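You operate a simulated robot arm through the tools that you are given. There is no shell and no other tool. Be economical: measure what you need, move in short steps, check, and stop when the job is done.

The job below is to be done with a simulated two-armed robot. You get a single attempt, and the scene is never put back.

JOB
Push both umbrella grips in, then hold the blue tube and slide the red umbrella into it.
Fine: stand the tube in tub 61.

Only the result counts: the job must be done as asked and must still hold three seconds after the hand-in. Knocking over, shifting, dropping, spilling or breaking anything else fails it.

ROBOT AND FRAMES
Two 6-joint arms with two-finger parallel grippers on one trunk, on a base that drives. Base frame: it is fixed to the floor where the robot stands at the start and does not move with it; the origin is under the middle of the robot, x ahead of it, y to its left, z up. Readings come in m, rad, newtons and seconds.
The left shoulder is at the start at [0.06, 0.187, 1.247], the right one opposite. With the tool pointing down near the work surface each hand reaches from about 0.1 to 0.6 m from the robot's upright axis, wherever it stands, measured 20 degrees to its own side. Places, roughly: grip of the red umbrella [0.6, 0, 1.1]; grip of the green umbrella [0.6, -0.1, 1.1]; tub sixty-one [0.6, 0.4, 0.9]. Payload 1.57 kg a hand.
The TCP of each hand is the grasp point between the finger pads, 0.03 m short of the fingertips. In the tool frame z runs along the fingers and y along their closing line. The gripper opens to 0.11 m. The fingers are 0.024 m wide and 0.012 m thick; the gripper's body (0.048 by 0.112 m) begins 0.078 m behind the TCP.
Orientation is told as [roll, pitch, yaw] about the base's x, y, z axes, in that order, counted from this pose: with the fingers straight down and closing along the base's y, the tool's x points along the base's -x, its y along +y and its z along -z.

CONTROLS
- The arms move only by the tool arm_command. It takes "left_rows", "right_rows" or both (then of equal length, played together; a hand with none holds still); each is a list of rows, each a list of 7 numbers: the turn, a rotation vector about the tool's x, y, z in rad, then the shift along the tool's x, y, z in m, then the finger opening in m, from 0 to 0.11. In form: [[rx, ry, rz, dx, dy, dz, claw], ...]. A call has 1 to 12 rows; each row shifts and turns the commanded pose from where the row before left it, along the tool's axes as they then stand. Each row takes 0.2 s and may step no farther than 0.05 m and 0.15 rad from the row before; otherwise, or with a gripper value out of range, the whole call is refused. Where a pose cannot be reached the arm comes as near as it can. A force on the tool above 70 N (or 10 N above the force at the start of the call, whichever is more), or a blocked arm, ends the call early, and 0.2 s more pass. The fingers move at their own pace (about 0.153 m/s each) and stop on an object; they squeeze with about 32 N. The grip force told is the motor's: it shows also when the fingers shut on nothing. Time passes only in rows, and 0.2 s behind the last, so rows that do not move let the fingers close. It gives the time, the measured TCP pose, the force on the tool (base axes), the opening and the grip force at its end, in the units of the frame above (readings bear some noise).
- Cameras (640 x 400 px; columns grow to the right, rows downward): "scene" is now at [0.0095, 0.0129, 1.7907]; the picture's right is [0.09, -1.00, -0.00], its down [-0.83, -0.08, -0.55] and it looks along [0.55, 0.05, -0.83] (base axes); focal length 274 px, centre (320, 200). "left" rides on the left gripper at [0.07, -0.016, -0.141] in its tool frame; the picture's right is [0.23, 0.97, 0.00], its down [-0.86, 0.20, -0.48] and it looks along [-0.47, 0.11, 0.88] (tool axes); focal length 222 px, centre (320, 200). "right" rides on the right gripper at [0.07, 0.016, -0.141] in its tool frame; the picture's right is [-0.23, 0.97, 0.00], its down [-0.86, -0.20, -0.48] and it looks along [-0.47, -0.11, 0.88] (tool axes); focal length 222 px, centre (320, 200). There is no depth. A picture from a camera that has moved, and an enlarged one, comes with that camera's place and axes in the base frame and with its lens. The place of the scene camera against the robot may be out by one fixed shift of up to 0.018 m in any direction.
- camera(camera): a new picture of that camera. The clock stands still meanwhile.
- raise_lower(by): slides the trunk up (or, below 0, down) by that many m; the arms and the scene camera ride with it, the base frame stays. It gives what a move gives, with no picture.
- base_move(legs): drives the robot by 1 to 6 legs, each [ahead, left, turn to the left] in m, m and rad, along the robot's own axes; the way and the turn of a leg run together, so that a leg with both is an arc; at most 1.5 m and 3.142 rad a leg. The arms and the cameras ride along, it lands a little off, and it stops where it bumps. It gives what a move gives.
- turn_head(pan, tilt): turns the head with the scene camera to pan (to the left, within 1.501 rad either way) and tilt (down, from -0.506 to 1.204), counted from straight ahead of the robot. It gives what a move gives.
- close_up(camera, box): a new picture of the part [left, top, right, bottom] of that camera's present view, enlarged. The clock stands still meanwhile.
- hand_in(): hands the job in; it is judged then, once.

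Work in short steps. Places have to be worked out from the pictures, the camera data and where the tool is seen: move nearer, look again, correct. Check each grasp and each placing, and mend what went wrong. You have 120 turns and 100 pictures in all, those below and enlarged ones among them. Open the grippers and draw the arms clear of the work before you hand the job in, unless the task says otherwise; then end with one line.

The tools are called after "Request:" by a JSON object that holds its "op" and its "data". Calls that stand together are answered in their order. arm_command: Moves the arms, as the interface text tells. Its arguments: {"type":"object","properties":{"left_rows":{"type":"array","items":{"type":"array","items":{"type":"number"}}},"right_rows":{"type":"array","items":{"type":"array","items":{"type":"number"}}}},"required":[]} The other tools are called the same way: raise_lower (by) slides the trunk up or down; base_move (legs) drives the base; turn_head (pan, tilt) turns the head that bears the scene camera; camera (camera) takes a picture; close_up (camera, box) takes an enlarged picture of a part of a camera's view; hand_in () hands the job in.

At the start:

```text
time_s: 0.0
left_ee_pos: [0.4525, 0.1148, 1.3565]
left_tcp_rot: [-0.002, -0.001, 0.001]
left_ft_force: [-1.6, -0.1, -0.5]
left_gripper_width: 0.1096
left_finger_force: 0.0
right_ee_pos: [0.4151, -0.2176, 1.3686]
right_tcp_rot: [0.001, 0.001, 0.0]
right_ft_force: [-0.1, -0.4, 0.4]
right_gripper_width: 0.1098
right_finger_force: 0.1
trunk travel left (down, up): [-0.875, 0.115]
robot x, y, heading: [-0.0006, 0.0013, -0.001]
head pan, tilt: [0.091, 0.986]
```

scene: 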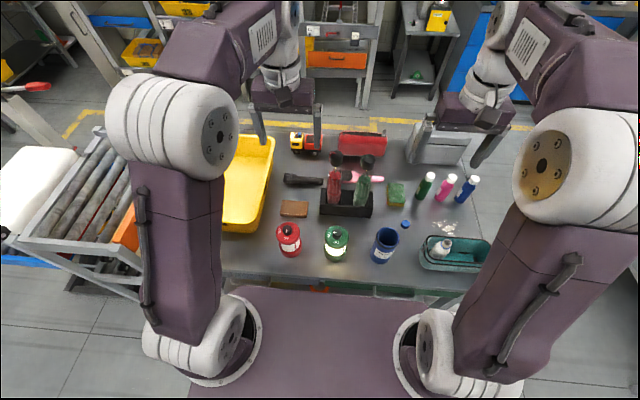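
right: 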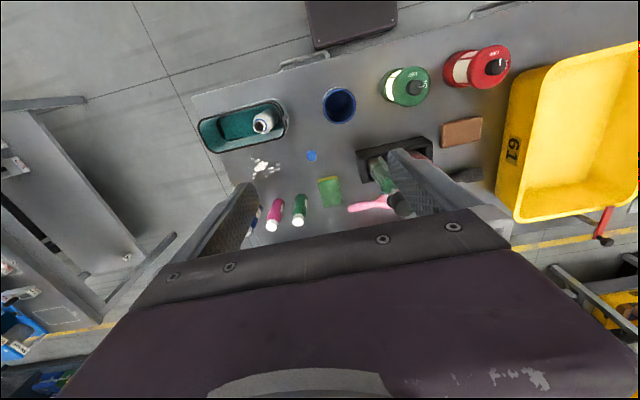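
left: 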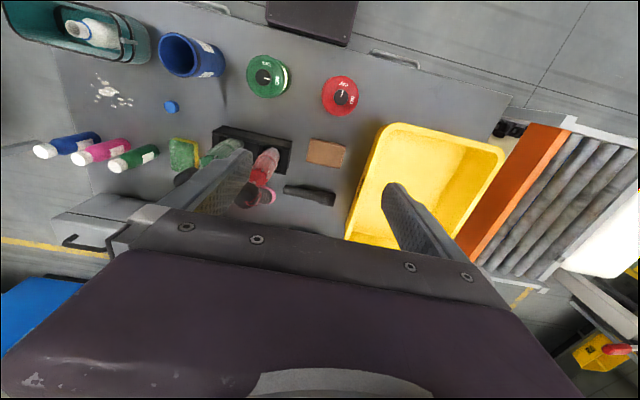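

The umbrellas stand in a black holder, with the open blue tube nearer the robot and tub 61 (yellow) to the left. I'll enlarge the views to see the details.

Request:
{"op": "close_up", "data": {"camera": "scene", "box": [260, 130, 420, 280]}}

Request:
{"op": "close_up", "data": {"camera": "left", "box": [140, 20, 380, 230]}}

Request:
{"op": "close_up", "data": {"camera": "right", "box": [290, 60, 510, 230]}}

```text
2.67 times, centred on (340, 205) of scene
camera zoom: at [0.0095, 0.0129, 1.7907], right [0.09, -1.0, 0.0], down [-0.83, -0.08, -0.55], along [0.55, 0.05, -0.83], focal length 731 px, centre (267, 187)
```

zoom: 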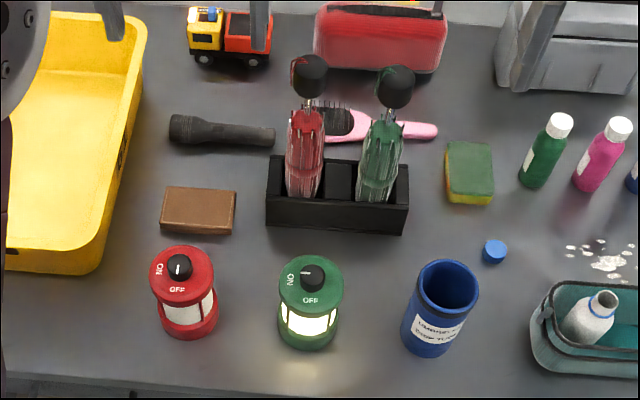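

```text
1.90 times, centred on (260, 125) of left
camera zoom: at [0.383, 0.0981, 1.4972], right [-0.23, 0.97, 0.0], down [0.86, 0.2, 0.48], along [0.47, 0.11, -0.88], focal length 423 px, centre (434, 343)
```

zoom: 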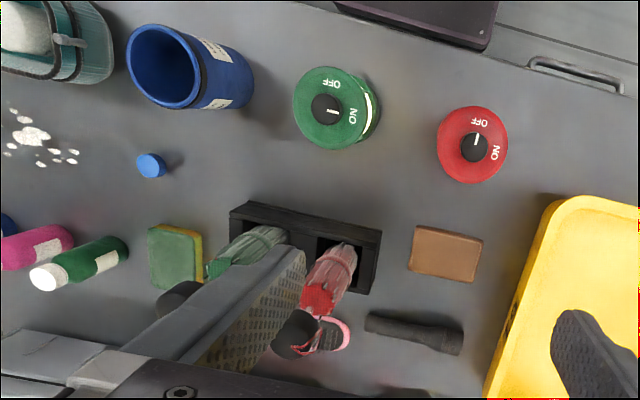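

```text
2.35 times, centred on (400, 145) of right
camera zoom: at [0.3453, -0.2011, 1.5101], right [0.23, 0.97, 0.0], down [0.86, -0.2, 0.48], along [0.47, -0.11, -0.88], focal length 523 px, centre (132, 329)
```

zoom: 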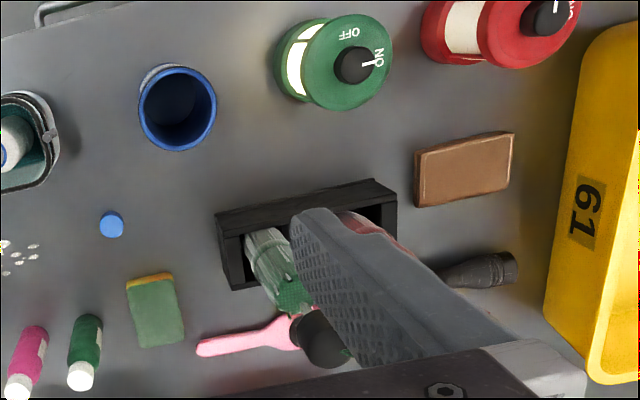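

Triangulating gives the red grip near (0.59, 0.02, 1.16) and the green near (0.59, -0.09, 1.15). I close the left fingers and bring the left hand above the red grip for a look.

Request:
{"op": "arm_command", "data": {"left_rows": [[0, 0, 0, -0.034, -0.0245, 0.01, 0], [0, 0, 0, -0.034, -0.0245, 0.01, 0], [0, 0, 0, -0.034, -0.0245, 0.01, 0], [0, 0, 0, -0.02, -0.0245, 0.01, 0], [0, 0, 0, 0, 0, 0, 0]]}}

Request:
{"op": "camera", "data": {"camera": "left"}}

Request:
{"op": "close_up", "data": {"camera": "scene", "box": [260, 80, 420, 180]}}

Request:
{"op": "camera", "data": {"camera": "right"}}

```text
time_s: 1.2
left_ee_pos: [0.5391, 0.029, 1.3033]
left_tcp_rot: [0.001, 0.003, 0.002]
left_ft_force: [0.3, 0.0, -0.2]
left_gripper_width: 0.0001
left_finger_force: 20.6
left hand out of reach, approached as far as the arm can: row 3, 4
right_ee_pos: [0.4169, -0.2176, 1.3681]
right_tcp_rot: [0.0, 0.002, 0.0]
right_ft_force: [0.4, 0.0, 0.2]
right_gripper_width: 0.1101
right_finger_force: 0.2
trunk travel left (down, up): [-0.875, 0.115]
robot x, y, heading: [0.0031, 0.0045, 0.003]
head pan, tilt: [0.091, 0.986]
```

```text
93 pictures are left
camera left: at [0.4692, 0.0125, 1.4434], right [-0.23, 0.97, 0.0], down [0.86, 0.2, 0.48], along [0.46, 0.11, -0.88], focal length 222 px, centre (320, 200)
```

left: 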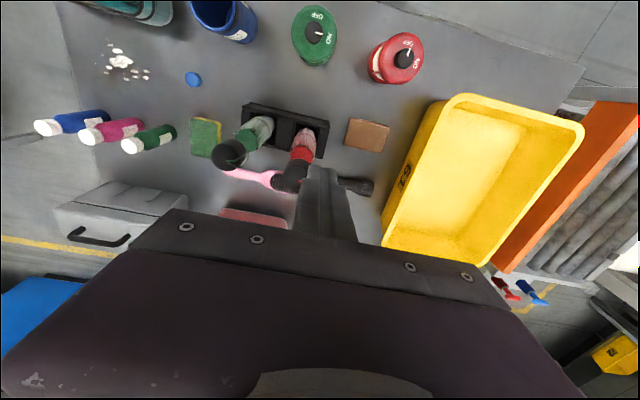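

```text
4.00 times, centred on (340, 130) of scene
camera zoom: at [0.0114, 0.0124, 1.7907], right [0.09, -1.0, 0.0], down [-0.83, -0.08, -0.55], along [0.55, 0.05, -0.83], focal length 1097 px, centre (240, 480)
```

zoom: 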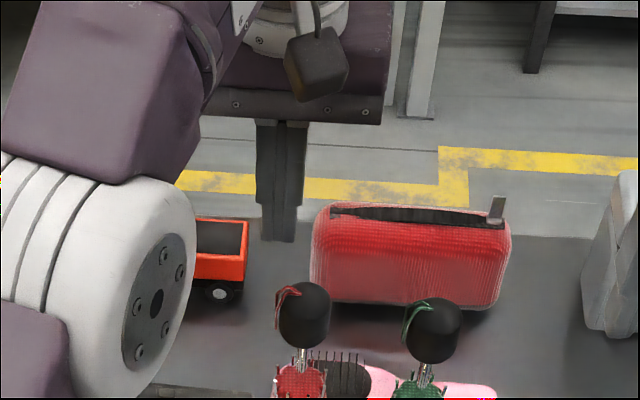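

```text
91 pictures are left
camera right: at [0.3468, -0.2015, 1.5097], right [0.23, 0.97, 0.0], down [0.86, -0.2, 0.48], along [0.46, -0.11, -0.88], focal length 222 px, centre (320, 200)
```

right: 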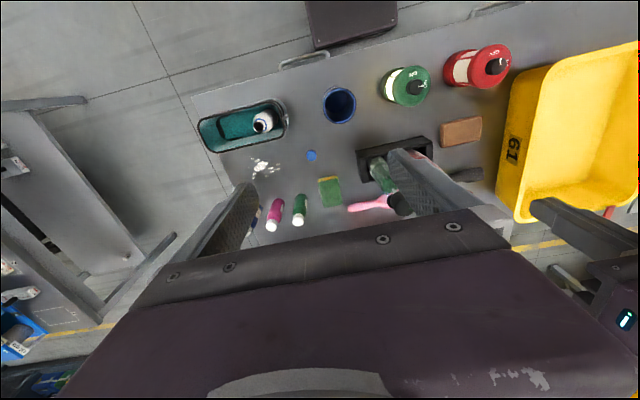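

The left hand ran out of reach at x≈0.54. Corrected with the tool as reference, the red grip centre is about (0.602, 0.002, 1.135) and the green about (0.603, -0.097, 1.13). Raising the trunk should give more forward reach for downward-pointing hands.

Request:
{"op": "raise_lower", "data": {"by": 0.11}}

Request:
{"op": "arm_command", "data": {"left_rows": [[0, 0, 0, -0.03, -0.0135, 0.04, 0], [0, 0, 0, -0.03, -0.0135, 0.04, 0], [0, 0, 0, 0, 0, 0.04, 0]]}}

```text
time_s: 2.6
left_ee_pos: [0.5381, 0.0296, 1.4123]
left_tcp_rot: [0.001, 0.0, 0.0]
left_ft_force: [0.1, 0.1, -0.6]
left_gripper_width: 0.0
left_finger_force: 21.3
right_ee_pos: [0.4148, -0.2173, 1.4788]
right_tcp_rot: [-0.001, 0.0, -0.001]
right_ft_force: [-0.6, -0.8, 0.3]
right_gripper_width: 0.1101
right_finger_force: 0.1
trunk travel left (down, up): [-0.985, 0.005]
robot x, y, heading: [-0.0019, 0.0015, -0.003]
head pan, tilt: [0.091, 0.986]
```

```text
refused: row 1 steps farther than a row can; nothing moved
```

Row too long; I resend it with smaller steps.

Request:
{"op": "arm_command", "data": {"left_rows": [[0, 0, 0, 0, 0, 0.045, 0], [0, 0, 0, 0, 0, 0.045, 0], [0, 0, 0, -0.03, -0.0135, 0.03, 0], [0, 0, 0, -0.034, -0.0135, 0.0, 0], [0, 0, 0, 0, 0, 0, 0]]}}

Request:
{"op": "camera", "data": {"camera": "left"}}

Request:
{"op": "camera", "data": {"camera": "scene"}}

```text
time_s: 3.8
left_ee_pos: [0.5636, 0.0153, 1.2938]
left_tcp_rot: [0.001, -0.001, 0.0]
left_ft_force: [0.8, -0.8, 0.3]
left_gripper_width: 0.0
left_finger_force: 20.9
left hand out of reach, approached as far as the arm can: row 4
right_ee_pos: [0.4126, -0.2171, 1.4797]
right_tcp_rot: [0.0, -0.003, 0.0]
right_ft_force: [0.0, -0.3, 0.3]
right_gripper_width: 0.1099
right_finger_force: 0.1
trunk travel left (down, up): [-0.985, 0.005]
robot x, y, heading: [0.0007, -0.0035, 0.002]
head pan, tilt: [0.091, 0.986]
```

```text
90 pictures are left
camera left: at [0.4949, -0.0016, 1.4346], right [-0.23, 0.97, 0.0], down [0.85, 0.2, 0.48], along [0.47, 0.11, -0.88], focal length 222 px, centre (320, 200)
```

left: 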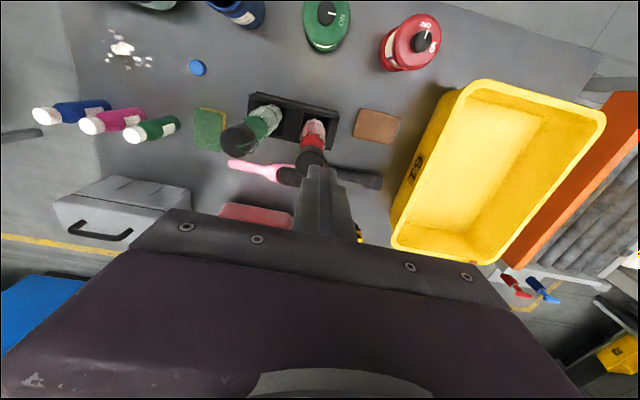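

```text
89 pictures are left
camera scene: at [0.0062, 0.0136, 1.9007], right [0.09, -1.0, 0.0], down [-0.83, -0.08, -0.55], along [0.55, 0.05, -0.83], focal length 274 px, centre (320, 200)
```

scene: 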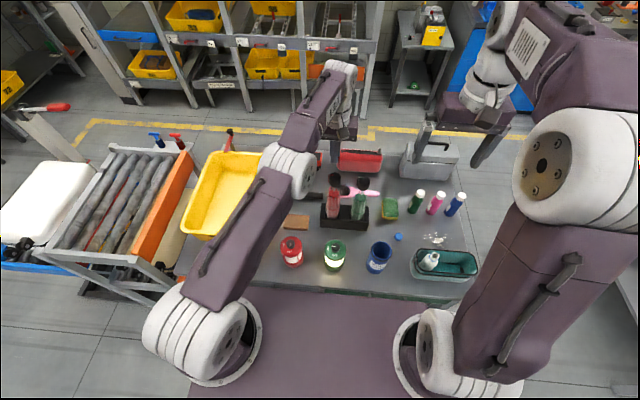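

Vertical reach ends at about x=0.564, and the drawer front leaves little room to drive ahead. Tilting the fingers outward by 0.3 rad gains reach, so I tilt first and then check the pose.

Request:
{"op": "arm_command", "data": {"left_rows": [[0, -0.15, 0, 0, 0, 0, 0], [0, -0.15, 0, 0, 0, 0, 0], [0, 0, 0, 0, 0, 0, 0]]}}

```text
time_s: 4.6
left_ee_pos: [0.62, -0.0089, 1.3309]
left_tcp_rot: [0.002, -0.3, 0.0]
left_ft_force: [0.3, 0.3, -0.8]
left_gripper_width: 0.0002
left_finger_force: 21.0
left hand out of reach, approached as far as the arm can: row 1, 2
right_ee_pos: [0.4143, -0.2164, 1.4796]
right_tcp_rot: [-0.001, 0.0, 0.0]
right_ft_force: [0.5, -1.0, -0.3]
right_gripper_width: 0.1098
right_finger_force: 0.0
trunk travel left (down, up): [-0.985, 0.005]
robot x, y, heading: [-0.0015, -0.0011, 0.002]
head pan, tilt: [0.091, 0.986]
```

The tilt took effect, leaving the hand at (0.620, -0.009, 1.331). I shift to just above the red grip at about (0.602, 0.002, 1.24) and look.

Request:
{"op": "arm_command", "data": {"left_rows": [[0, 0, 0, 0.02, 0.006, 0.04, 0], [0, 0, 0, 0.024, 0.005, 0.0416, 0], [0, 0, 0, 0, 0, 0, 0]]}}

Request:
{"op": "camera", "data": {"camera": "left"}}

Request:
{"op": "close_up", "data": {"camera": "scene", "box": [260, 120, 420, 220]}}

```text
time_s: 5.4
left_ee_pos: [0.6314, -0.0114, 1.246]
left_tcp_rot: [0.002, -0.296, 0.0]
left_ft_force: [-0.3, -0.8, 0.4]
left_gripper_width: 0.0
left_finger_force: 21.4
left hand out of reach, approached as far as the arm can: row 1, 2
right_ee_pos: [0.4139, -0.2176, 1.4785]
right_tcp_rot: [0.0, 0.0, 0.0]
right_ft_force: [-0.5, -0.1, 0.6]
right_gripper_width: 0.1099
right_finger_force: 0.1
trunk travel left (down, up): [-0.985, 0.005]
robot x, y, heading: [-0.0039, 0.0006, -0.004]
head pan, tilt: [0.091, 0.986]
```

```text
88 pictures are left
camera left: at [0.5233, -0.0275, 1.3594], right [-0.22, 0.97, -0.07], down [0.68, 0.2, 0.71], along [0.7, 0.11, -0.7], focal length 222 px, centre (320, 200)
```

left: 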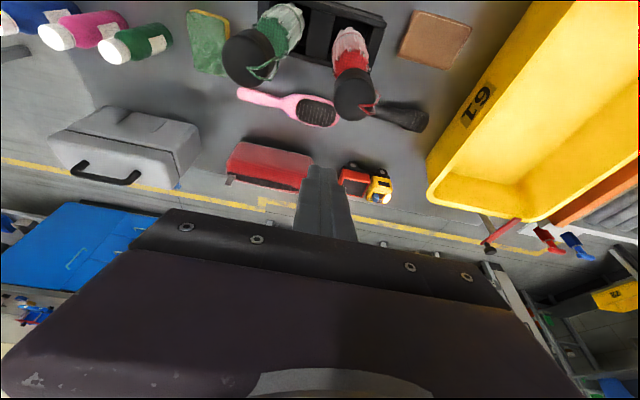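

```text
4.00 times, centred on (340, 170) of scene
camera zoom: at [0.0095, 0.0133, 1.9007], right [0.09, -1.0, 0.0], down [-0.83, -0.08, -0.55], along [0.55, 0.05, -0.83], focal length 1097 px, centre (240, 320)
```

zoom: 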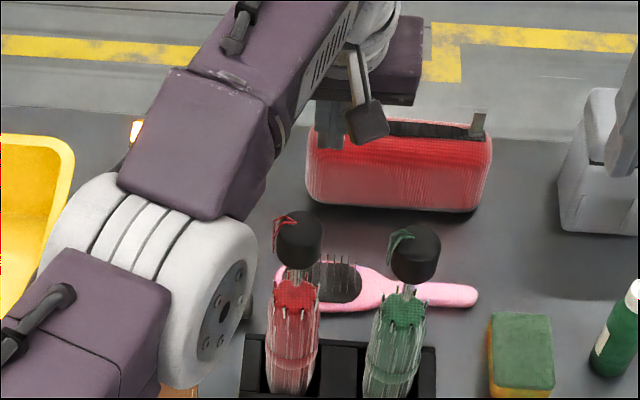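

The hand is still at its reach limit and beyond the grip. I back off toward the robot until the pose is reachable and read it again.

Request:
{"op": "arm_command", "data": {"left_rows": [[0, 0, 0, 0.0334, 0, -0.0104, 0], [0, 0, 0, 0, 0, 0, 0], [0, 0, 0, 0, 0, 0, 0]]}}

```text
time_s: 6.2
left_ee_pos: [0.6272, -0.0193, 1.2466]
left_tcp_rot: [0.001, -0.298, 0.0]
left_ft_force: [-0.8, 0.1, -0.5]
left_gripper_width: 0.0001
left_finger_force: 21.2
left hand out of reach, approached as far as the arm can: row 1
right_ee_pos: [0.4138, -0.2183, 1.479]
right_tcp_rot: [0.0, 0.001, -0.001]
right_ft_force: [0.5, 1.2, -0.3]
right_gripper_width: 0.1099
right_finger_force: 0.1
trunk travel left (down, up): [-0.985, 0.005]
robot x, y, heading: [-0.0006, -0.0029, -0.003]
head pan, tilt: [0.091, 0.986]
```

Still saturated and drifting. I back out more decisively (toward the robot and left) to re-establish a reachable commanded pose.

Request:
{"op": "arm_command", "data": {"left_rows": [[0, 0, 0, 0.0286, 0.02, -0.0089, 0], [0, 0, 0, 0.0286, 0.02, -0.0089, 0], [0, 0, 0, 0, 0, 0, 0]]}}

```text
time_s: 7.0
left_ee_pos: [0.6321, -0.0096, 1.2476]
left_tcp_rot: [-0.001, -0.298, -0.001]
left_ft_force: [0.5, 0.3, -0.8]
left_gripper_width: 0.0
left_finger_force: 21.5
left hand out of reach, approached as far as the arm can: row 1, 2
right_ee_pos: [0.415, -0.218, 1.4793]
right_tcp_rot: [0.001, 0.0, -0.001]
right_ft_force: [-0.9, -0.8, -0.2]
right_gripper_width: 0.1098
right_finger_force: 0.1
trunk travel left (down, up): [-0.985, 0.005]
robot x, y, heading: [0.0054, -0.0036, -0.001]
head pan, tilt: [0.091, 0.986]
```

Motion along x isn't responding, so the arm is in some joint limit or stretched branch. I undo the tilt and retract to get a clean pose.

Request:
{"op": "arm_command", "data": {"left_rows": [[0, 0.15, 0, 0, 0, 0, 0], [0, 0.15, 0, 0, 0, 0, 0], [0, 0, 0, 0.03, 0, -0.03, 0], [0, 0, 0, 0.03, 0, -0.03, 0], [0, 0, 0, 0, 0, 0, 0]]}}

Request:
{"op": "camera", "data": {"camera": "scene"}}

```text
time_s: 8.2
left_ee_pos: [0.5653, -0.0055, 1.3069]
left_tcp_rot: [0.0, -0.047, 0.001]
left_ft_force: [-0.2, -0.1, 0.4]
left_gripper_width: 0.0
left_finger_force: 21.1
left hand out of reach, approached as far as the arm can: row 1, 2, 3, 4
right_ee_pos: [0.4158, -0.2163, 1.4794]
right_tcp_rot: [0.0, 0.0, 0.0]
right_ft_force: [0.1, 1.1, 0.1]
right_gripper_width: 0.1102
right_finger_force: 0.0
trunk travel left (down, up): [-0.985, 0.005]
robot x, y, heading: [0.001, 0.0016, -0.002]
head pan, tilt: [0.091, 0.986]
```

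```text
86 pictures are left
camera scene: at [0.0093, 0.0136, 1.9007], right [0.09, -1.0, 0.0], down [-0.83, -0.08, -0.55], along [0.55, 0.05, -0.83], focal length 274 px, centre (320, 200)
```

scene: 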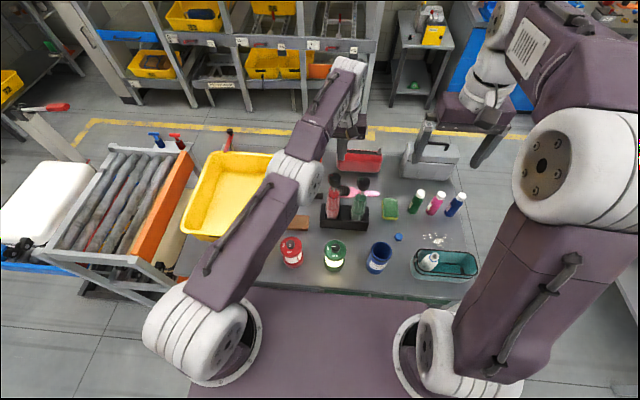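

The arm looks elbow-straight and lags its command. I hold a few rows, retracting up and back, to see whether it settles.

Request:
{"op": "arm_command", "data": {"left_rows": [[0, 0, 0, 0, 0, 0, 0], [0, 0, 0, 0.03, 0.02, -0.02, 0], [0, 0, 0, 0.03, 0.02, -0.02, 0], [0, 0, 0, 0, 0, 0, 0], [0, 0, 0, 0, 0, 0, 0]]}}

```text
time_s: 9.4
left_ee_pos: [0.5619, 0.0034, 1.3405]
left_tcp_rot: [0.003, -0.047, -0.001]
left_ft_force: [0.6, 0.2, 0.1]
left_gripper_width: 0.0003
left_finger_force: 20.9
left hand out of reach, approached as far as the arm can: row 2, 3
right_ee_pos: [0.4148, -0.2177, 1.4796]
right_tcp_rot: [-0.001, 0.001, 0.001]
right_ft_force: [0.5, 0.2, 0.3]
right_gripper_width: 0.1102
right_finger_force: 0.1
trunk travel left (down, up): [-0.985, 0.005]
robot x, y, heading: [-0.0032, -0.0007, -0.003]
head pan, tilt: [0.091, 0.986]
```

Tangential moves respond but radial ones don't, which means an elbow singularity. I command a strong retraction to break out of it (free air, moving away from everything).

Request:
{"op": "arm_command", "data": {"left_rows": [[0, 0, 0, 0.03, 0, -0.04, 0], [0, 0, 0, 0.03, 0, -0.04, 0], [0, 0, 0, 0.05, 0, 0, 0], [0, 0, 0, 0.05, 0, 0, 0], [0, 0, 0, 0, 0, 0, 0]]}}

```text
time_s: 10.6
left_ee_pos: [0.5397, -0.0077, 1.3985]
left_tcp_rot: [0.0, -0.05, 0.0]
left_ft_force: [-0.6, 0.3, 0.0]
left_gripper_width: 0.0001
left_finger_force: 21.5
left hand out of reach, approached as far as the arm can: row 1, 2, 3, 4
right_ee_pos: [0.414, -0.218, 1.4786]
right_tcp_rot: [0.001, 0.0, 0.001]
right_ft_force: [0.4, 0.3, 0.4]
right_gripper_width: 0.11
right_finger_force: 0.1
trunk travel left (down, up): [-0.985, 0.005]
robot x, y, heading: [-0.0008, 0.0023, 0.004]
head pan, tilt: [0.091, 0.986]
```

The readings fit a wrist on a sphere of about 0.56 m around the shoulder, so the arm is fully straight. I command a longer pure inward pull.

Request:
{"op": "arm_command", "data": {"left_rows": [[0, 0, 0, 0.05, 0, 0, 0], [0, 0, 0, 0.05, 0, 0, 0], [0, 0, 0, 0.05, 0, 0, 0], [0, 0, 0, 0.05, 0, 0, 0], [0, 0, 0, 0, 0, 0, 0]]}}

```text
time_s: 11.8
left_ee_pos: [0.5393, -0.0065, 1.3967]
left_tcp_rot: [0.001, -0.049, -0.001]
left_ft_force: [-0.6, -0.5, 0.7]
left_gripper_width: 0.0
left_finger_force: 21.5
left hand out of reach, approached as far as the arm can: row 1, 2, 3, 4
right_ee_pos: [0.4153, -0.217, 1.4795]
right_tcp_rot: [0.001, 0.0, 0.0]
right_ft_force: [-0.1, -0.4, 1.0]
right_gripper_width: 0.1103
right_finger_force: 0.0
trunk travel left (down, up): [-0.985, 0.005]
robot x, y, heading: [0.005, 0.0002, 0.001]
head pan, tilt: [0.091, 0.986]
```

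Pure inward pull does nothing. I test a sideways/outward-left swing with a tilt, which should let the elbow bend.

Request:
{"op": "arm_command", "data": {"left_rows": [[0, 0, 0, 0.02, 0.045, 0, 0], [0, 0, 0, 0.02, 0.045, 0, 0], [0, 0, 0, 0.02, 0.045, 0, 0], [0, 0, 0, 0.03, 0.03, 0, 0], [0, 0, 0, 0, 0, 0, 0]]}}

```text
time_s: 13.0
left_ee_pos: [0.5435, 0.0101, 1.4024]
left_tcp_rot: [-0.001, -0.049, 0.0]
left_ft_force: [1.2, 1.1, -0.3]
left_gripper_width: 0.0002
left_finger_force: 21.0
left hand out of reach, approached as far as the arm can: row 1, 2, 3, 4
right_ee_pos: [0.4162, -0.2168, 1.4779]
right_tcp_rot: [0.001, 0.0, 0.0]
right_ft_force: [0.5, -0.6, -0.5]
right_gripper_width: 0.1102
right_finger_force: 0.1
trunk travel left (down, up): [-0.985, 0.005]
robot x, y, heading: [-0.0065, 0.0015, 0.001]
head pan, tilt: [0.091, 0.986]
```

I try very small inward steps, which a local solver may be able to follow.

Request:
{"op": "arm_command", "data": {"left_rows": [[0, 0.02, 0, 0.004, 0, 0, 0], [0, 0.02, 0, 0.004, 0, 0, 0], [0, 0.01, 0, 0.004, 0, 0, 0], [0, 0, 0, 0.004, 0, 0, 0], [0, 0, 0, 0.004, 0, 0, 0], [0, 0, 0, 0.004, 0, 0, 0]]}}

```text
time_s: 14.4
left_ee_pos: [0.5274, 0.0061, 1.4072]
left_tcp_rot: [0.0, 0.001, -0.001]
left_ft_force: [0.2, 0.3, -0.4]
left_gripper_width: 0.0001
left_finger_force: 21.6
left hand out of reach, approached as far as the arm can: row 4, 5, 6
right_ee_pos: [0.4153, -0.2176, 1.4794]
right_tcp_rot: [0.001, -0.001, 0.001]
right_ft_force: [-0.3, 0.2, -0.3]
right_gripper_width: 0.11
right_finger_force: 0.1
trunk travel left (down, up): [-0.985, 0.005]
robot x, y, heading: [-0.003, 0.0008, -0.002]
head pan, tilt: [0.091, 0.986]
```

Small combined tilt-and-pull rows were reached, so a joint rate limit near the straight elbow is plausible. I try tiny then growing inward steps.

Request:
{"op": "arm_command", "data": {"left_rows": [[0, 0, 0, 0.0003, 0, 0, 0], [0, 0, 0, 0.0006, 0, 0, 0], [0, 0, 0, 0.001, 0, 0, 0], [0, 0, 0, 0.0015, 0, 0, 0], [0, 0, 0, 0.002, 0, 0, 0], [0, 0, 0, 0.003, 0, 0, 0], [0, 0, 0, 0.004, 0, 0, 0], [0, 0, 0, 0.006, 0, 0, 0], [0, 0, 0, 0.01, 0, 0, 0]]}}

```text
time_s: 16.4
left_ee_pos: [0.5244, 0.0026, 1.4132]
left_tcp_rot: [0.001, 0.002, -0.001]
left_ft_force: [-0.5, -0.5, -0.8]
left_gripper_width: 0.0
left_finger_force: 21.5
left hand out of reach, approached as far as the arm can: row 4, 6, 7, 8, 9
right_ee_pos: [0.4151, -0.218, 1.4784]
right_tcp_rot: [0.001, 0.0, 0.0]
right_ft_force: [0.4, -0.7, -0.1]
right_gripper_width: 0.11
right_finger_force: 0.1
trunk travel left (down, up): [-0.985, 0.005]
robot x, y, heading: [0.0017, 0.001, -0.002]
head pan, tilt: [0.091, 0.986]
```

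The true inward direction from wrist to shoulder is back, left and down at this height; my pulls were partly tangential. I now pull along that direction in small steps.

Request:
{"op": "arm_command", "data": {"left_rows": [[0, 0, 0, 0.0008, 0.0003, 0.0004, 0], [0, 0, 0, 0.0008, 0.0003, 0.0004, 0], [0, 0, 0, 0.0016, 0.0006, 0.0008, 0], [0, 0, 0, 0.0025, 0.001, 0.00125, 0], [0, 0, 0, 0.004, 0.0016, 0.002, 0], [0, 0, 0, 0.006, 0.0024, 0.003, 0], [0, 0, 0, 0.008, 0.0032, 0.004, 0], [0, 0, 0, 0.016, 0.0064, 0.008, 0], [0, 0, 0, 0.016, 0.0064, 0.008, 0], [0, 0, 0, 0.03, 0.012, 0.015, 0]]}}

```text
time_s: 18.6
left_ee_pos: [0.5251, 0.0032, 1.4124]
left_tcp_rot: [0.001, 0.001, 0.0]
left_ft_force: [-0.5, 0.4, 0.8]
left_gripper_width: 0.0001
left_finger_force: 21.2
left hand out of reach, approached as far as the arm can: row 3, 5, 6, 7, 8, 9, 10
right_ee_pos: [0.415, -0.2183, 1.4793]
right_tcp_rot: [0.0, -0.001, 0.002]
right_ft_force: [1.3, 0.8, -1.6]
right_gripper_width: 0.1101
right_finger_force: 0.2
trunk travel left (down, up): [-0.985, 0.005]
robot x, y, heading: [-0.0007, 0.0033, 0.0]
head pan, tilt: [0.091, 0.986]
```

Thinking about the elbow-up arm: upward moves press the elbow against its straight limit, while downward moves should let it flex. I move down with an inward component.

Request:
{"op": "arm_command", "data": {"left_rows": [[0, 0, 0, 0.02, 0.01, 0.04, 0], [0, 0, 0, 0.02, 0.01, 0.04, 0], [0, 0, 0, 0.03, 0.01, 0.03, 0], [0, 0, 0, 0.03, 0, 0, 0], [0, 0, 0, 0, 0, 0, 0]]}}

```text
time_s: 19.8
left_ee_pos: [0.5254, 0.0021, 1.411]
left_tcp_rot: [-0.001, 0.003, -0.001]
left_ft_force: [0.3, 0.5, 1.0]
left_gripper_width: 0.0
left_finger_force: 21.8
left hand out of reach, approached as far as the arm can: row 1, 2, 3, 4
right_ee_pos: [0.4145, -0.2183, 1.4785]
right_tcp_rot: [-0.001, -0.001, 0.001]
right_ft_force: [-1.0, 0.6, -0.4]
right_gripper_width: 0.11
right_finger_force: 0.1
trunk travel left (down, up): [-0.985, 0.005]
robot x, y, heading: [0.001, 0.0029, -0.005]
head pan, tilt: [0.091, 0.986]
```

No motion, so I try the tangential downward move that worked earlier (straight down first), then inward once lower.

Request:
{"op": "arm_command", "data": {"left_rows": [[0, 0, 0, 0, 0, 0.04, 0], [0, 0, 0, 0, 0, 0.04, 0], [0, 0, 0, 0, 0, 0.02, 0], [0, 0, 0, 0.004, 0, 0, 0], [0, 0, 0, 0.01, 0, 0, 0], [0, 0, 0, 0.02, 0, 0, 0], [0, 0, 0, 0.03, 0, 0, 0], [0, 0, 0, 0, 0, 0, 0]]}}

```text
time_s: 21.6
left_ee_pos: [0.5379, -0.0143, 1.3584]
left_tcp_rot: [0.0, 0.002, 0.002]
left_ft_force: [-0.3, -1.0, -0.4]
left_gripper_width: 0.0
left_finger_force: 21.4
left hand out of reach, approached as far as the arm can: row 1, 2, 3, 4, 5, 6, 7
right_ee_pos: [0.4153, -0.2177, 1.479]
right_tcp_rot: [0.002, -0.002, -0.001]
right_ft_force: [-0.4, -0.6, 1.2]
right_gripper_width: 0.1098
right_finger_force: 0.0
trunk travel left (down, up): [-0.985, 0.005]
robot x, y, heading: [-0.0012, -0.0001, -0.001]
head pan, tilt: [0.091, 0.986]
```

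After the earlier trunk move the arm followed a downward move normally, so the slide may reseed the joint solution. I lower the trunk slightly and try an inward/down move again.

Request:
{"op": "raise_lower", "data": {"by": -0.03}}

Request:
{"op": "arm_command", "data": {"left_rows": [[0, 0, 0, 0.0, 0, 0.02, 0], [0, 0, 0, 0.01, 0.01, 0.01, 0], [0, 0, 0, 0.03, 0.02, 0, 0], [0, 0, 0, 0.03, 0.02, 0, 0], [0, 0, 0, 0, 0, 0, 0]]}}

```text
time_s: 22.4
left_ee_pos: [0.5364, -0.013, 1.3285]
left_tcp_rot: [0.001, 0.001, -0.001]
left_ft_force: [0.3, 0.2, 0.0]
left_gripper_width: 0.0001
left_finger_force: 21.3
right_ee_pos: [0.4145, -0.2181, 1.4487]
right_tcp_rot: [0.002, 0.001, -0.001]
right_ft_force: [-0.4, 0.5, 0.0]
right_gripper_width: 0.1102
right_finger_force: 0.2
trunk travel left (down, up): [-0.955, 0.035]
robot x, y, heading: [0.0, 0.0015, 0.003]
head pan, tilt: [0.091, 0.986]
```

```text
time_s: 23.6
left_ee_pos: [0.5438, -0.013, 1.307]
left_tcp_rot: [0.002, 0.003, 0.0]
left_ft_force: [0.1, 0.4, 0.4]
left_gripper_width: 0.0
left_finger_force: 21.4
left hand out of reach, approached as far as the arm can: row 1, 2, 3, 4
right_ee_pos: [0.4149, -0.2178, 1.4492]
right_tcp_rot: [0.0, 0.0, -0.001]
right_ft_force: [0.4, -0.3, -0.9]
right_gripper_width: 0.1097
right_finger_force: 0.0
trunk travel left (down, up): [-0.955, 0.035]
robot x, y, heading: [0.001, 0.0002, 0.002]
head pan, tilt: [0.091, 0.986]
```

I probe with rotations: tilting the fingers inward was followed before, so I tilt further while pulling back, to see which joint is actually limiting.

Request:
{"op": "arm_command", "data": {"left_rows": [[0, 0.1, 0, 0.0, 0, 0, 0], [0, 0.1, 0, 0.01, 0, 0, 0], [0, 0.1, 0, 0.03, 0, 0, 0], [0, 0.1, 0, 0.03, 0, 0, 0], [0, 0, 0, 0.02, 0, 0, 0], [0, 0, 0, 0.02, 0, 0, 0]]}}

Request:
{"op": "camera", "data": {"camera": "scene"}}

```text
time_s: 25.0
left_ee_pos: [0.4226, -0.0118, 1.3009]
left_tcp_rot: [0.0, 0.4, -0.001]
left_ft_force: [-0.4, 0.3, -0.8]
left_gripper_width: 0.0001
left_finger_force: 21.4
left hand out of reach, approached as far as the arm can: row 1, 2, 3, 4
right_ee_pos: [0.4129, -0.2173, 1.4496]
right_tcp_rot: [-0.002, 0.0, 0.001]
right_ft_force: [-0.4, -0.6, -0.2]
right_gripper_width: 0.1102
right_finger_force: 0.0
trunk travel left (down, up): [-0.955, 0.035]
robot x, y, heading: [-0.0002, 0.0013, -0.003]
head pan, tilt: [0.091, 0.986]
```

```text
85 pictures are left
camera scene: at [0.0063, 0.0134, 1.8707], right [0.09, -1.0, 0.0], down [-0.83, -0.08, -0.55], along [0.55, 0.05, -0.83], focal length 274 px, centre (320, 200)
```

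scene: 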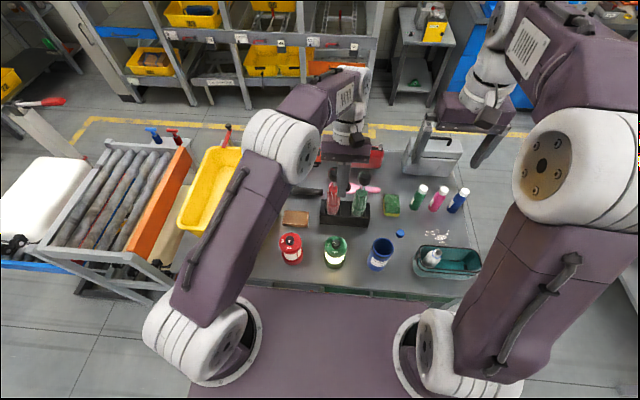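

The elbow is bent again and the last rows were followed. With the hand tilted inward, its camera looks nearly straight down, good for judging the gap between base and table front.

Request:
{"op": "camera", "data": {"camera": "left"}}

```text
84 pictures are left
camera left: at [0.4133, -0.0279, 1.4589], right [-0.21, 0.97, 0.09], down [0.97, 0.2, 0.11], along [0.09, 0.11, -0.99], focal length 222 px, centre (320, 200)
```

left: 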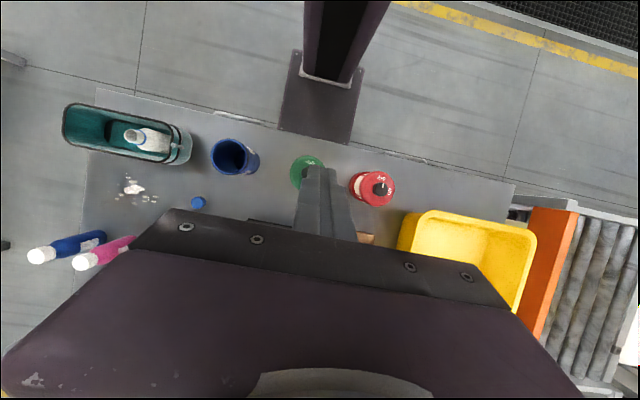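

The base is a low plate that already passes beneath the table top, with the column well behind. So a modest drive forward looks possible. First I straighten the left hand and lift it a little.

Request:
{"op": "arm_command", "data": {"left_rows": [[0, -0.1, 0, 0, 0.01, 0, 0], [0, -0.1, 0, 0, 0.02, 0, 0], [0, -0.1, 0, 0, 0.02, 0, 0], [0, -0.1, 0, 0, 0.02, 0, 0], [0, 0, 0, 0, 0.03, -0.02, 0]]}}

Request:
{"op": "base_move", "data": {"legs": [[0.05, 0, 0]]}}

Request:
{"op": "camera", "data": {"camera": "scene"}}

```text
time_s: 26.2
left_ee_pos: [0.4265, 0.0907, 1.319]
left_tcp_rot: [0.001, -0.001, 0.001]
left_ft_force: [0.2, 0.6, -0.6]
left_gripper_width: 0.0
left_finger_force: 21.5
right_ee_pos: [0.414, -0.2152, 1.449]
right_tcp_rot: [-0.002, -0.002, 0.0]
right_ft_force: [-0.3, 0.1, 0.6]
right_gripper_width: 0.1102
right_finger_force: 0.0
trunk travel left (down, up): [-0.955, 0.035]
robot x, y, heading: [-0.0001, -0.0054, -0.003]
head pan, tilt: [0.091, 0.986]
```

```text
time_s: 27.1
left_ee_pos: [0.4629, 0.089, 1.3234]
left_tcp_rot: [0.003, -0.007, 0.0]
left_ft_force: [-1.2, 0.1, 0.0]
left_gripper_width: 0.0
left_finger_force: 21.8
right_ee_pos: [0.4513, -0.2171, 1.4531]
right_tcp_rot: [0.002, -0.01, -0.001]
right_ft_force: [-0.7, 0.5, 0.8]
right_gripper_width: 0.1099
right_finger_force: 0.0
trunk travel left (down, up): [-0.955, 0.035]
robot x, y, heading: [0.0493, 0.001, 0.004]
head pan, tilt: [0.091, 0.986]
```

```text
83 pictures are left
camera scene: at [0.0412, 0.0127, 1.8708], right [0.09, -1.0, 0.0], down [-0.83, -0.08, -0.56], along [0.56, 0.05, -0.83], focal length 274 px, centre (320, 200)
```

scene: 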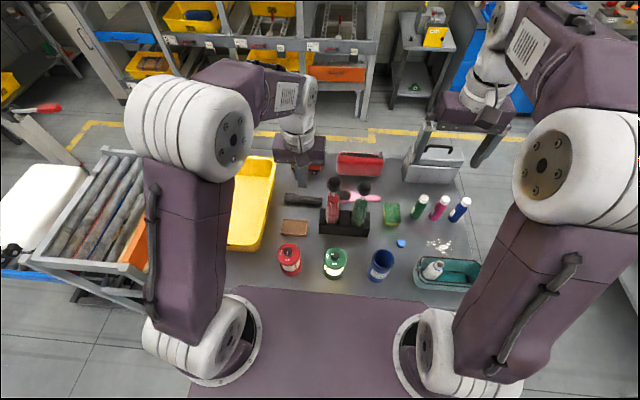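

It drove about 0.04–0.05 m with a slight pitch reading; I check that it has settled.

Request:
{"op": "arm_command", "data": {"left_rows": [[0, 0, 0, 0, 0, 0, 0], [0, 0, 0, 0, 0, 0, 0]], "right_rows": [[0, 0, 0, 0, 0, 0, 0], [0, 0, 0, 0, 0, 0, 0]]}}

Request:
{"op": "close_up", "data": {"camera": "scene", "box": [260, 130, 420, 230]}}

```text
time_s: 27.7
left_ee_pos: [0.4718, 0.0891, 1.3194]
left_tcp_rot: [0.0, 0.001, 0.0]
left_ft_force: [-0.4, 0.0, -0.1]
left_gripper_width: 0.0
left_finger_force: 21.4
right_ee_pos: [0.459, -0.2165, 1.4499]
right_tcp_rot: [-0.001, -0.002, 0.001]
right_ft_force: [-0.5, -0.1, 0.3]
right_gripper_width: 0.0
right_finger_force: 21.1
trunk travel left (down, up): [-0.955, 0.035]
robot x, y, heading: [0.0491, 0.0006, 0.006]
head pan, tilt: [0.091, 0.986]
```

```text
4.00 times, centred on (340, 180) of scene
camera zoom: at [0.0533, 0.0131, 1.8708], right [0.09, -1.0, 0.0], down [-0.83, -0.08, -0.55], along [0.55, 0.05, -0.83], focal length 1097 px, centre (240, 280)
```

zoom: 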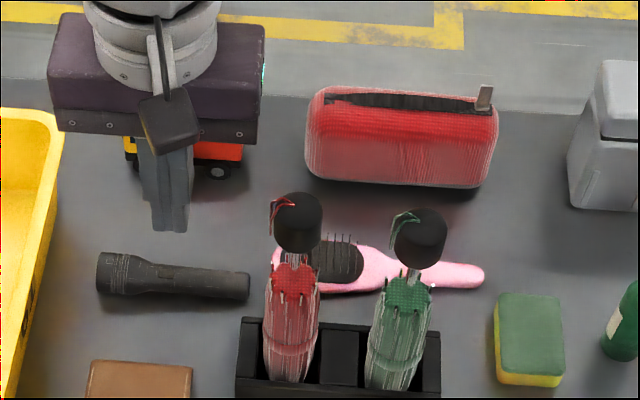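

Settled with no bump and everything undisturbed. I drive another 0.04 m ahead for comfortable reach.

Request:
{"op": "base_move", "data": {"legs": [[0.04, 0, 0]]}}

Request:
{"op": "arm_command", "data": {"right_rows": [[0, 0, 0, -0.02, 0.02, 0.02, 0], [0, 0, 0, -0.02, 0.02, 0.04, 0], [0, 0, 0, -0.02, 0.025, 0.035, 0], [0, 0, 0, -0.02, 0.025, 0.035, 0], [0, 0, 0, 0, 0.028, 0.035, 0], [0, 0, 0, 0, 0, 0, 0]]}}

Request:
{"op": "camera", "data": {"camera": "right"}}

Request:
{"op": "close_up", "data": {"camera": "scene", "box": [260, 130, 420, 230]}}

```text
time_s: 28.6
left_ee_pos: [0.5037, 0.0893, 1.3239]
left_tcp_rot: [0.001, -0.005, 0.0]
left_ft_force: [-1.0, 0.1, -1.1]
left_gripper_width: 0.0001
left_finger_force: 21.8
right_ee_pos: [0.4914, -0.2164, 1.4528]
right_tcp_rot: [-0.001, -0.01, 0.001]
right_ft_force: [-0.7, -0.9, 0.4]
right_gripper_width: 0.0
right_finger_force: 21.3
trunk travel left (down, up): [-0.955, 0.035]
robot x, y, heading: [0.0908, 0.0007, 0.003]
head pan, tilt: [0.091, 0.986]
```

```text
time_s: 30.0
left_ee_pos: [0.5137, 0.0887, 1.3183]
left_tcp_rot: [0.0, 0.0, 0.001]
left_ft_force: [-0.6, -0.3, 0.5]
left_gripper_width: 0.0001
left_finger_force: 21.4
right_ee_pos: [0.5836, -0.0989, 1.2863]
right_tcp_rot: [-0.001, -0.004, 0.0]
right_ft_force: [0.2, -0.2, 0.7]
right_gripper_width: 0.0004
right_finger_force: 21.7
trunk travel left (down, up): [-0.955, 0.035]
robot x, y, heading: [0.0903, -0.0025, 0.004]
head pan, tilt: [0.091, 0.986]
```

```text
81 pictures are left
camera right: at [0.5126, -0.0828, 1.4281], right [0.23, 0.97, 0.0], down [0.85, -0.2, 0.48], along [0.47, -0.11, -0.88], focal length 222 px, centre (320, 200)
```

right: 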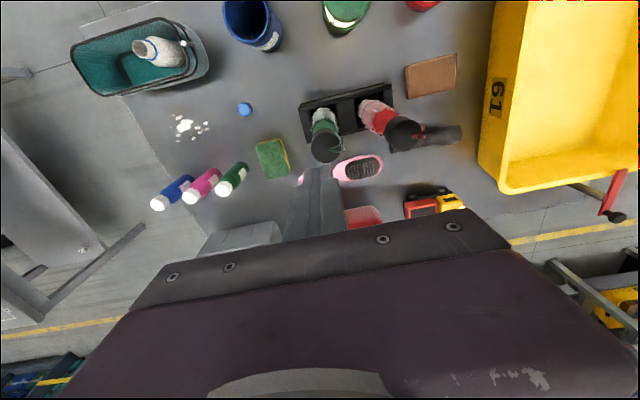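

```text
4.00 times, centred on (340, 180) of scene
camera zoom: at [0.0944, 0.0128, 1.8707], right [0.09, -1.0, 0.0], down [-0.83, -0.08, -0.55], along [0.55, 0.05, -0.83], focal length 1097 px, centre (240, 280)
```

zoom: 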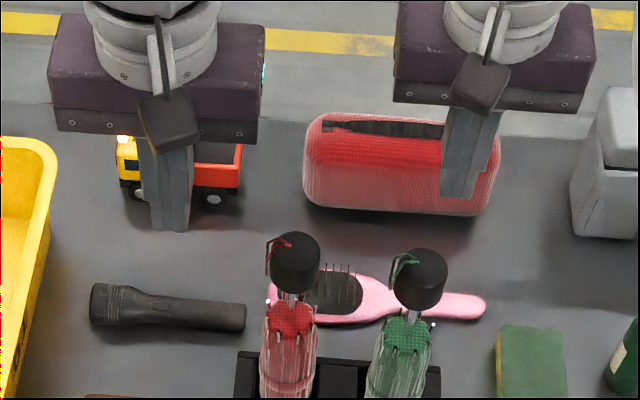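

No reach problems now. Triangulating again: green grip centre about (0.592, -0.090, 1.139), red about (0.597, 0.005, 1.143), tops near 1.165. I centre the closed right fingers over green and descend to just above it.

Request:
{"op": "arm_command", "data": {"right_rows": [[0, 0, 0, -0.0085, 0.009, 0.02, 0], [0, 0, 0, 0, 0, 0.04, 0], [0, 0, 0, 0, 0, 0.016, 0], [0, 0, 0, 0, 0, 0, 0]]}}

Request:
{"op": "camera", "data": {"camera": "right"}}

Request:
{"op": "close_up", "data": {"camera": "scene", "box": [300, 140, 400, 240]}}

Request:
{"op": "camera", "data": {"camera": "left"}}

```text
time_s: 31.0
left_ee_pos: [0.5162, 0.0882, 1.3183]
left_tcp_rot: [0.0, 0.0, 0.001]
left_ft_force: [0.5, 0.3, 0.5]
left_gripper_width: 0.0001
left_finger_force: 21.5
right_ee_pos: [0.5928, -0.0886, 1.2097]
right_tcp_rot: [0.0, 0.0, -0.001]
right_ft_force: [0.2, 0.4, 0.4]
right_gripper_width: 0.0
right_finger_force: 21.4
trunk travel left (down, up): [-0.955, 0.035]
robot x, y, heading: [0.091, -0.0018, 0.002]
head pan, tilt: [0.091, 0.986]
```

```text
79 pictures are left
camera right: at [0.5234, -0.0723, 1.3504], right [0.23, 0.97, 0.0], down [0.86, -0.2, 0.48], along [0.47, -0.11, -0.88], focal length 222 px, centre (320, 200)
```

right: 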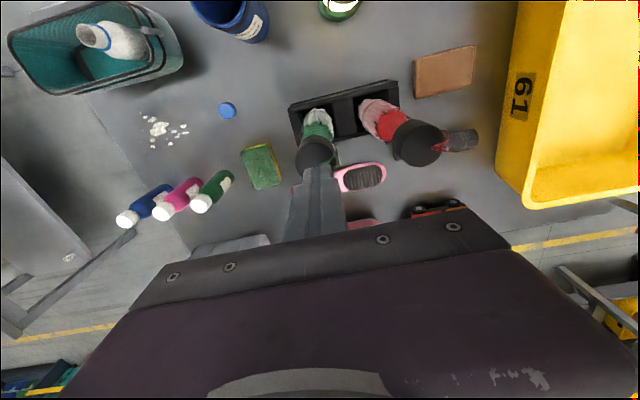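

```text
4.00 times, centred on (350, 190) of scene
camera zoom: at [0.0988, 0.0133, 1.8707], right [0.09, -1.0, 0.0], down [-0.83, -0.08, -0.55], along [0.55, 0.05, -0.83], focal length 1097 px, centre (200, 240)
```

zoom: 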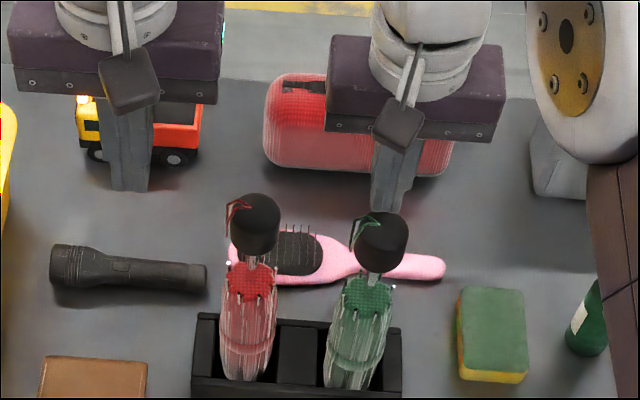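

```text
77 pictures are left
camera left: at [0.447, 0.0728, 1.4601], right [-0.23, 0.97, 0.0], down [0.86, 0.2, 0.48], along [0.46, 0.11, -0.88], focal length 222 px, centre (320, 200)
```

left: 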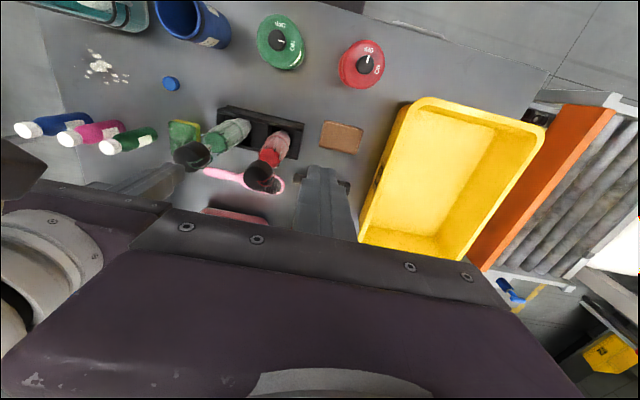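

The fingertips sit within a few millimetres of the green grip's axis. I press down in small steps and watch the force.

Request:
{"op": "arm_command", "data": {"right_rows": [[0, 0, 0, 0.003, -0.001, 0.008, 0], [0, 0, 0, 0, 0, 0.008, 0], [0, 0, 0, 0, 0, 0.006, 0], [0, 0, 0, 0, 0, 0.006, 0]]}}

```text
time_s: 32.0
left_ee_pos: [0.5146, 0.0886, 1.3194]
left_tcp_rot: [0.0, 0.001, -0.001]
left_ft_force: [-0.3, 0.0, 1.0]
left_gripper_width: 0.0002
left_finger_force: 21.4
right_ee_pos: [0.5887, -0.091, 1.1817]
right_tcp_rot: [0.0, -0.001, 0.001]
right_ft_force: [-0.1, 0.8, 3.1]
right_gripper_width: 0.0002
right_finger_force: 21.2
trunk travel left (down, up): [-0.955, 0.035]
robot x, y, heading: [0.0868, -0.0017, 0.008]
head pan, tilt: [0.091, 0.986]
```

Light contact begins (3 N). I continue pressing.

Request:
{"op": "arm_command", "data": {"right_rows": [[0, 0, 0, 0, 0, 0.006, 0], [0, 0, 0, 0, 0, 0.006, 0], [0, 0, 0, 0, 0, 0.006, 0]]}}

Request:
{"op": "close_up", "data": {"camera": "scene", "box": [300, 140, 400, 240]}}

```text
time_s: 32.8
left_ee_pos: [0.5154, 0.0885, 1.3188]
left_tcp_rot: [0.001, 0.002, 0.002]
left_ft_force: [-0.7, 0.3, -0.9]
left_gripper_width: 0.0
left_finger_force: 21.5
right_ee_pos: [0.5903, -0.0899, 1.1629]
right_tcp_rot: [0.0, 0.002, 0.0]
right_ft_force: [-0.7, -0.1, 3.0]
right_gripper_width: 0.0
right_finger_force: 21.3
trunk travel left (down, up): [-0.955, 0.035]
robot x, y, heading: [0.0886, -0.0019, 0.002]
head pan, tilt: [0.091, 0.986]
```

```text
4.00 times, centred on (350, 190) of scene
camera zoom: at [0.0978, 0.013, 1.8707], right [0.09, -1.0, 0.0], down [-0.83, -0.08, -0.55], along [0.55, 0.05, -0.83], focal length 1097 px, centre (200, 240)
```

zoom: 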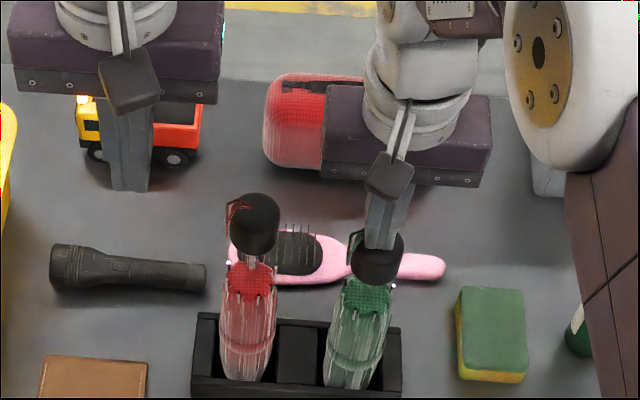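

The grip is sliding in with about 3 N friction. I keep pressing until it meets the stop.

Request:
{"op": "arm_command", "data": {"right_rows": [[0, 0, 0, 0, 0, 0.005, 0], [0, 0, 0, 0, 0, 0.005, 0], [0, 0, 0, 0, 0, 0.004, 0]]}}

Request:
{"op": "close_up", "data": {"camera": "scene", "box": [300, 140, 400, 240]}}

```text
time_s: 33.6
left_ee_pos: [0.5156, 0.0891, 1.3188]
left_tcp_rot: [0.0, 0.001, 0.0]
left_ft_force: [-1.2, -0.1, 0.4]
left_gripper_width: 0.0
left_finger_force: 21.5
right_ee_pos: [0.5893, -0.0925, 1.148]
right_tcp_rot: [0.001, 0.0, 0.0]
right_ft_force: [0.5, 0.9, 3.1]
right_gripper_width: 0.0003
right_finger_force: 21.4
trunk travel left (down, up): [-0.955, 0.035]
robot x, y, heading: [0.0911, -0.0011, 0.003]
head pan, tilt: [0.091, 0.986]
```

```text
4.00 times, centred on (350, 190) of scene
camera zoom: at [0.0979, 0.0131, 1.8707], right [0.09, -1.0, 0.0], down [-0.83, -0.08, -0.55], along [0.55, 0.05, -0.83], focal length 1097 px, centre (200, 240)
```

zoom: 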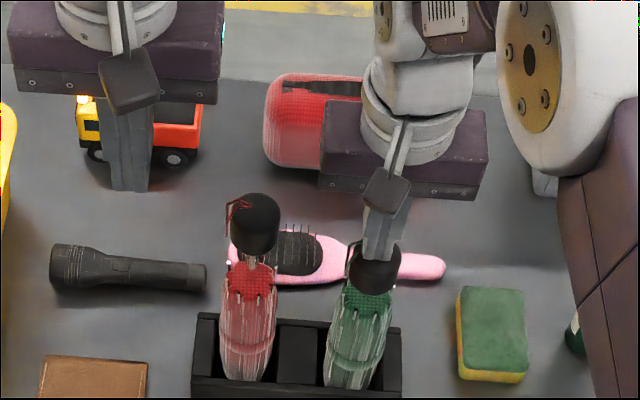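

Still yielding at 3 N; I continue in 4–5 mm steps until the force rises.

Request:
{"op": "arm_command", "data": {"right_rows": [[0, 0, 0, 0, 0, 0.005, 0], [0, 0, 0, 0, 0, 0.005, 0], [0, 0, 0, 0, 0, 0.005, 0], [0, 0, 0, 0, 0, 0.005, 0]]}}

Request:
{"op": "close_up", "data": {"camera": "scene", "box": [300, 140, 400, 240]}}

```text
time_s: 34.6
left_ee_pos: [0.515, 0.0877, 1.3188]
left_tcp_rot: [0.0, 0.002, -0.002]
left_ft_force: [0.1, 0.2, -1.2]
left_gripper_width: 0.0002
left_finger_force: 21.6
right_ee_pos: [0.5901, -0.0916, 1.1276]
right_tcp_rot: [-0.001, 0.0, 0.002]
right_ft_force: [0.6, 0.2, 2.1]
right_gripper_width: 0.0
right_finger_force: 21.1
trunk travel left (down, up): [-0.955, 0.035]
robot x, y, heading: [0.088, 0.0019, 0.006]
head pan, tilt: [0.091, 0.986]
```

```text
4.00 times, centred on (350, 190) of scene
camera zoom: at [0.0979, 0.0131, 1.8707], right [0.09, -1.0, 0.0], down [-0.83, -0.08, -0.55], along [0.55, 0.05, -0.83], focal length 1097 px, centre (200, 240)
```

zoom: 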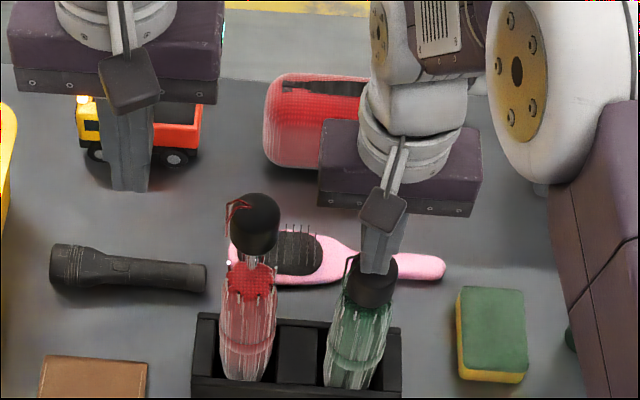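

Still moving freely, the grip nearing the canopy; I continue.

Request:
{"op": "arm_command", "data": {"right_rows": [[0, 0, 0, 0, 0, 0.005, 0], [0, 0, 0, 0, 0, 0.005, 0], [0, 0, 0, 0, 0, 0.005, 0]]}}

Request:
{"op": "close_up", "data": {"camera": "scene", "box": [300, 140, 400, 240]}}

```text
time_s: 35.6
left_ee_pos: [0.5123, 0.0898, 1.3207]
left_tcp_rot: [0.001, -0.001, 0.0]
left_ft_force: [-0.7, 0.1, -1.0]
left_gripper_width: 0.0
left_finger_force: 21.3
right_ee_pos: [0.5941, -0.09, 1.1234]
right_tcp_rot: [0.004, -0.027, 0.003]
right_ft_force: [-3.4, 0.3, 56.3]
right_gripper_width: 0.0
right_finger_force: 21.7
trunk travel left (down, up): [-0.955, 0.035]
robot x, y, heading: [0.0879, -0.0016, 0.001]
head pan, tilt: [0.091, 0.986]
stopped in row 3 (right hand): the force on the tool passed its limit (the readings are from after the stop); the commanded pose is now the measured one
```

```text
4.00 times, centred on (350, 190) of scene
camera zoom: at [0.0931, 0.0137, 1.8709], right [0.09, -1.0, 0.0], down [-0.83, -0.08, -0.55], along [0.55, 0.05, -0.83], focal length 1097 px, centre (200, 240)
```

zoom: 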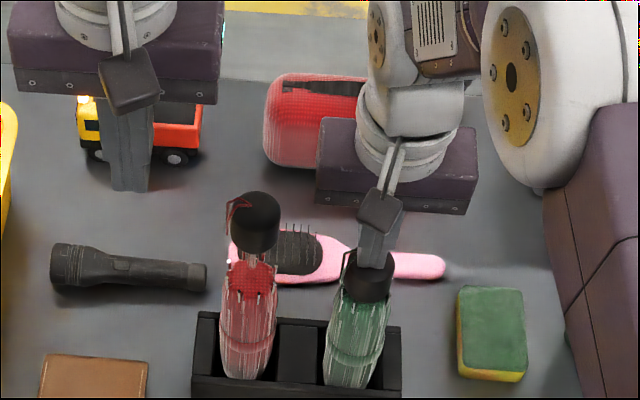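

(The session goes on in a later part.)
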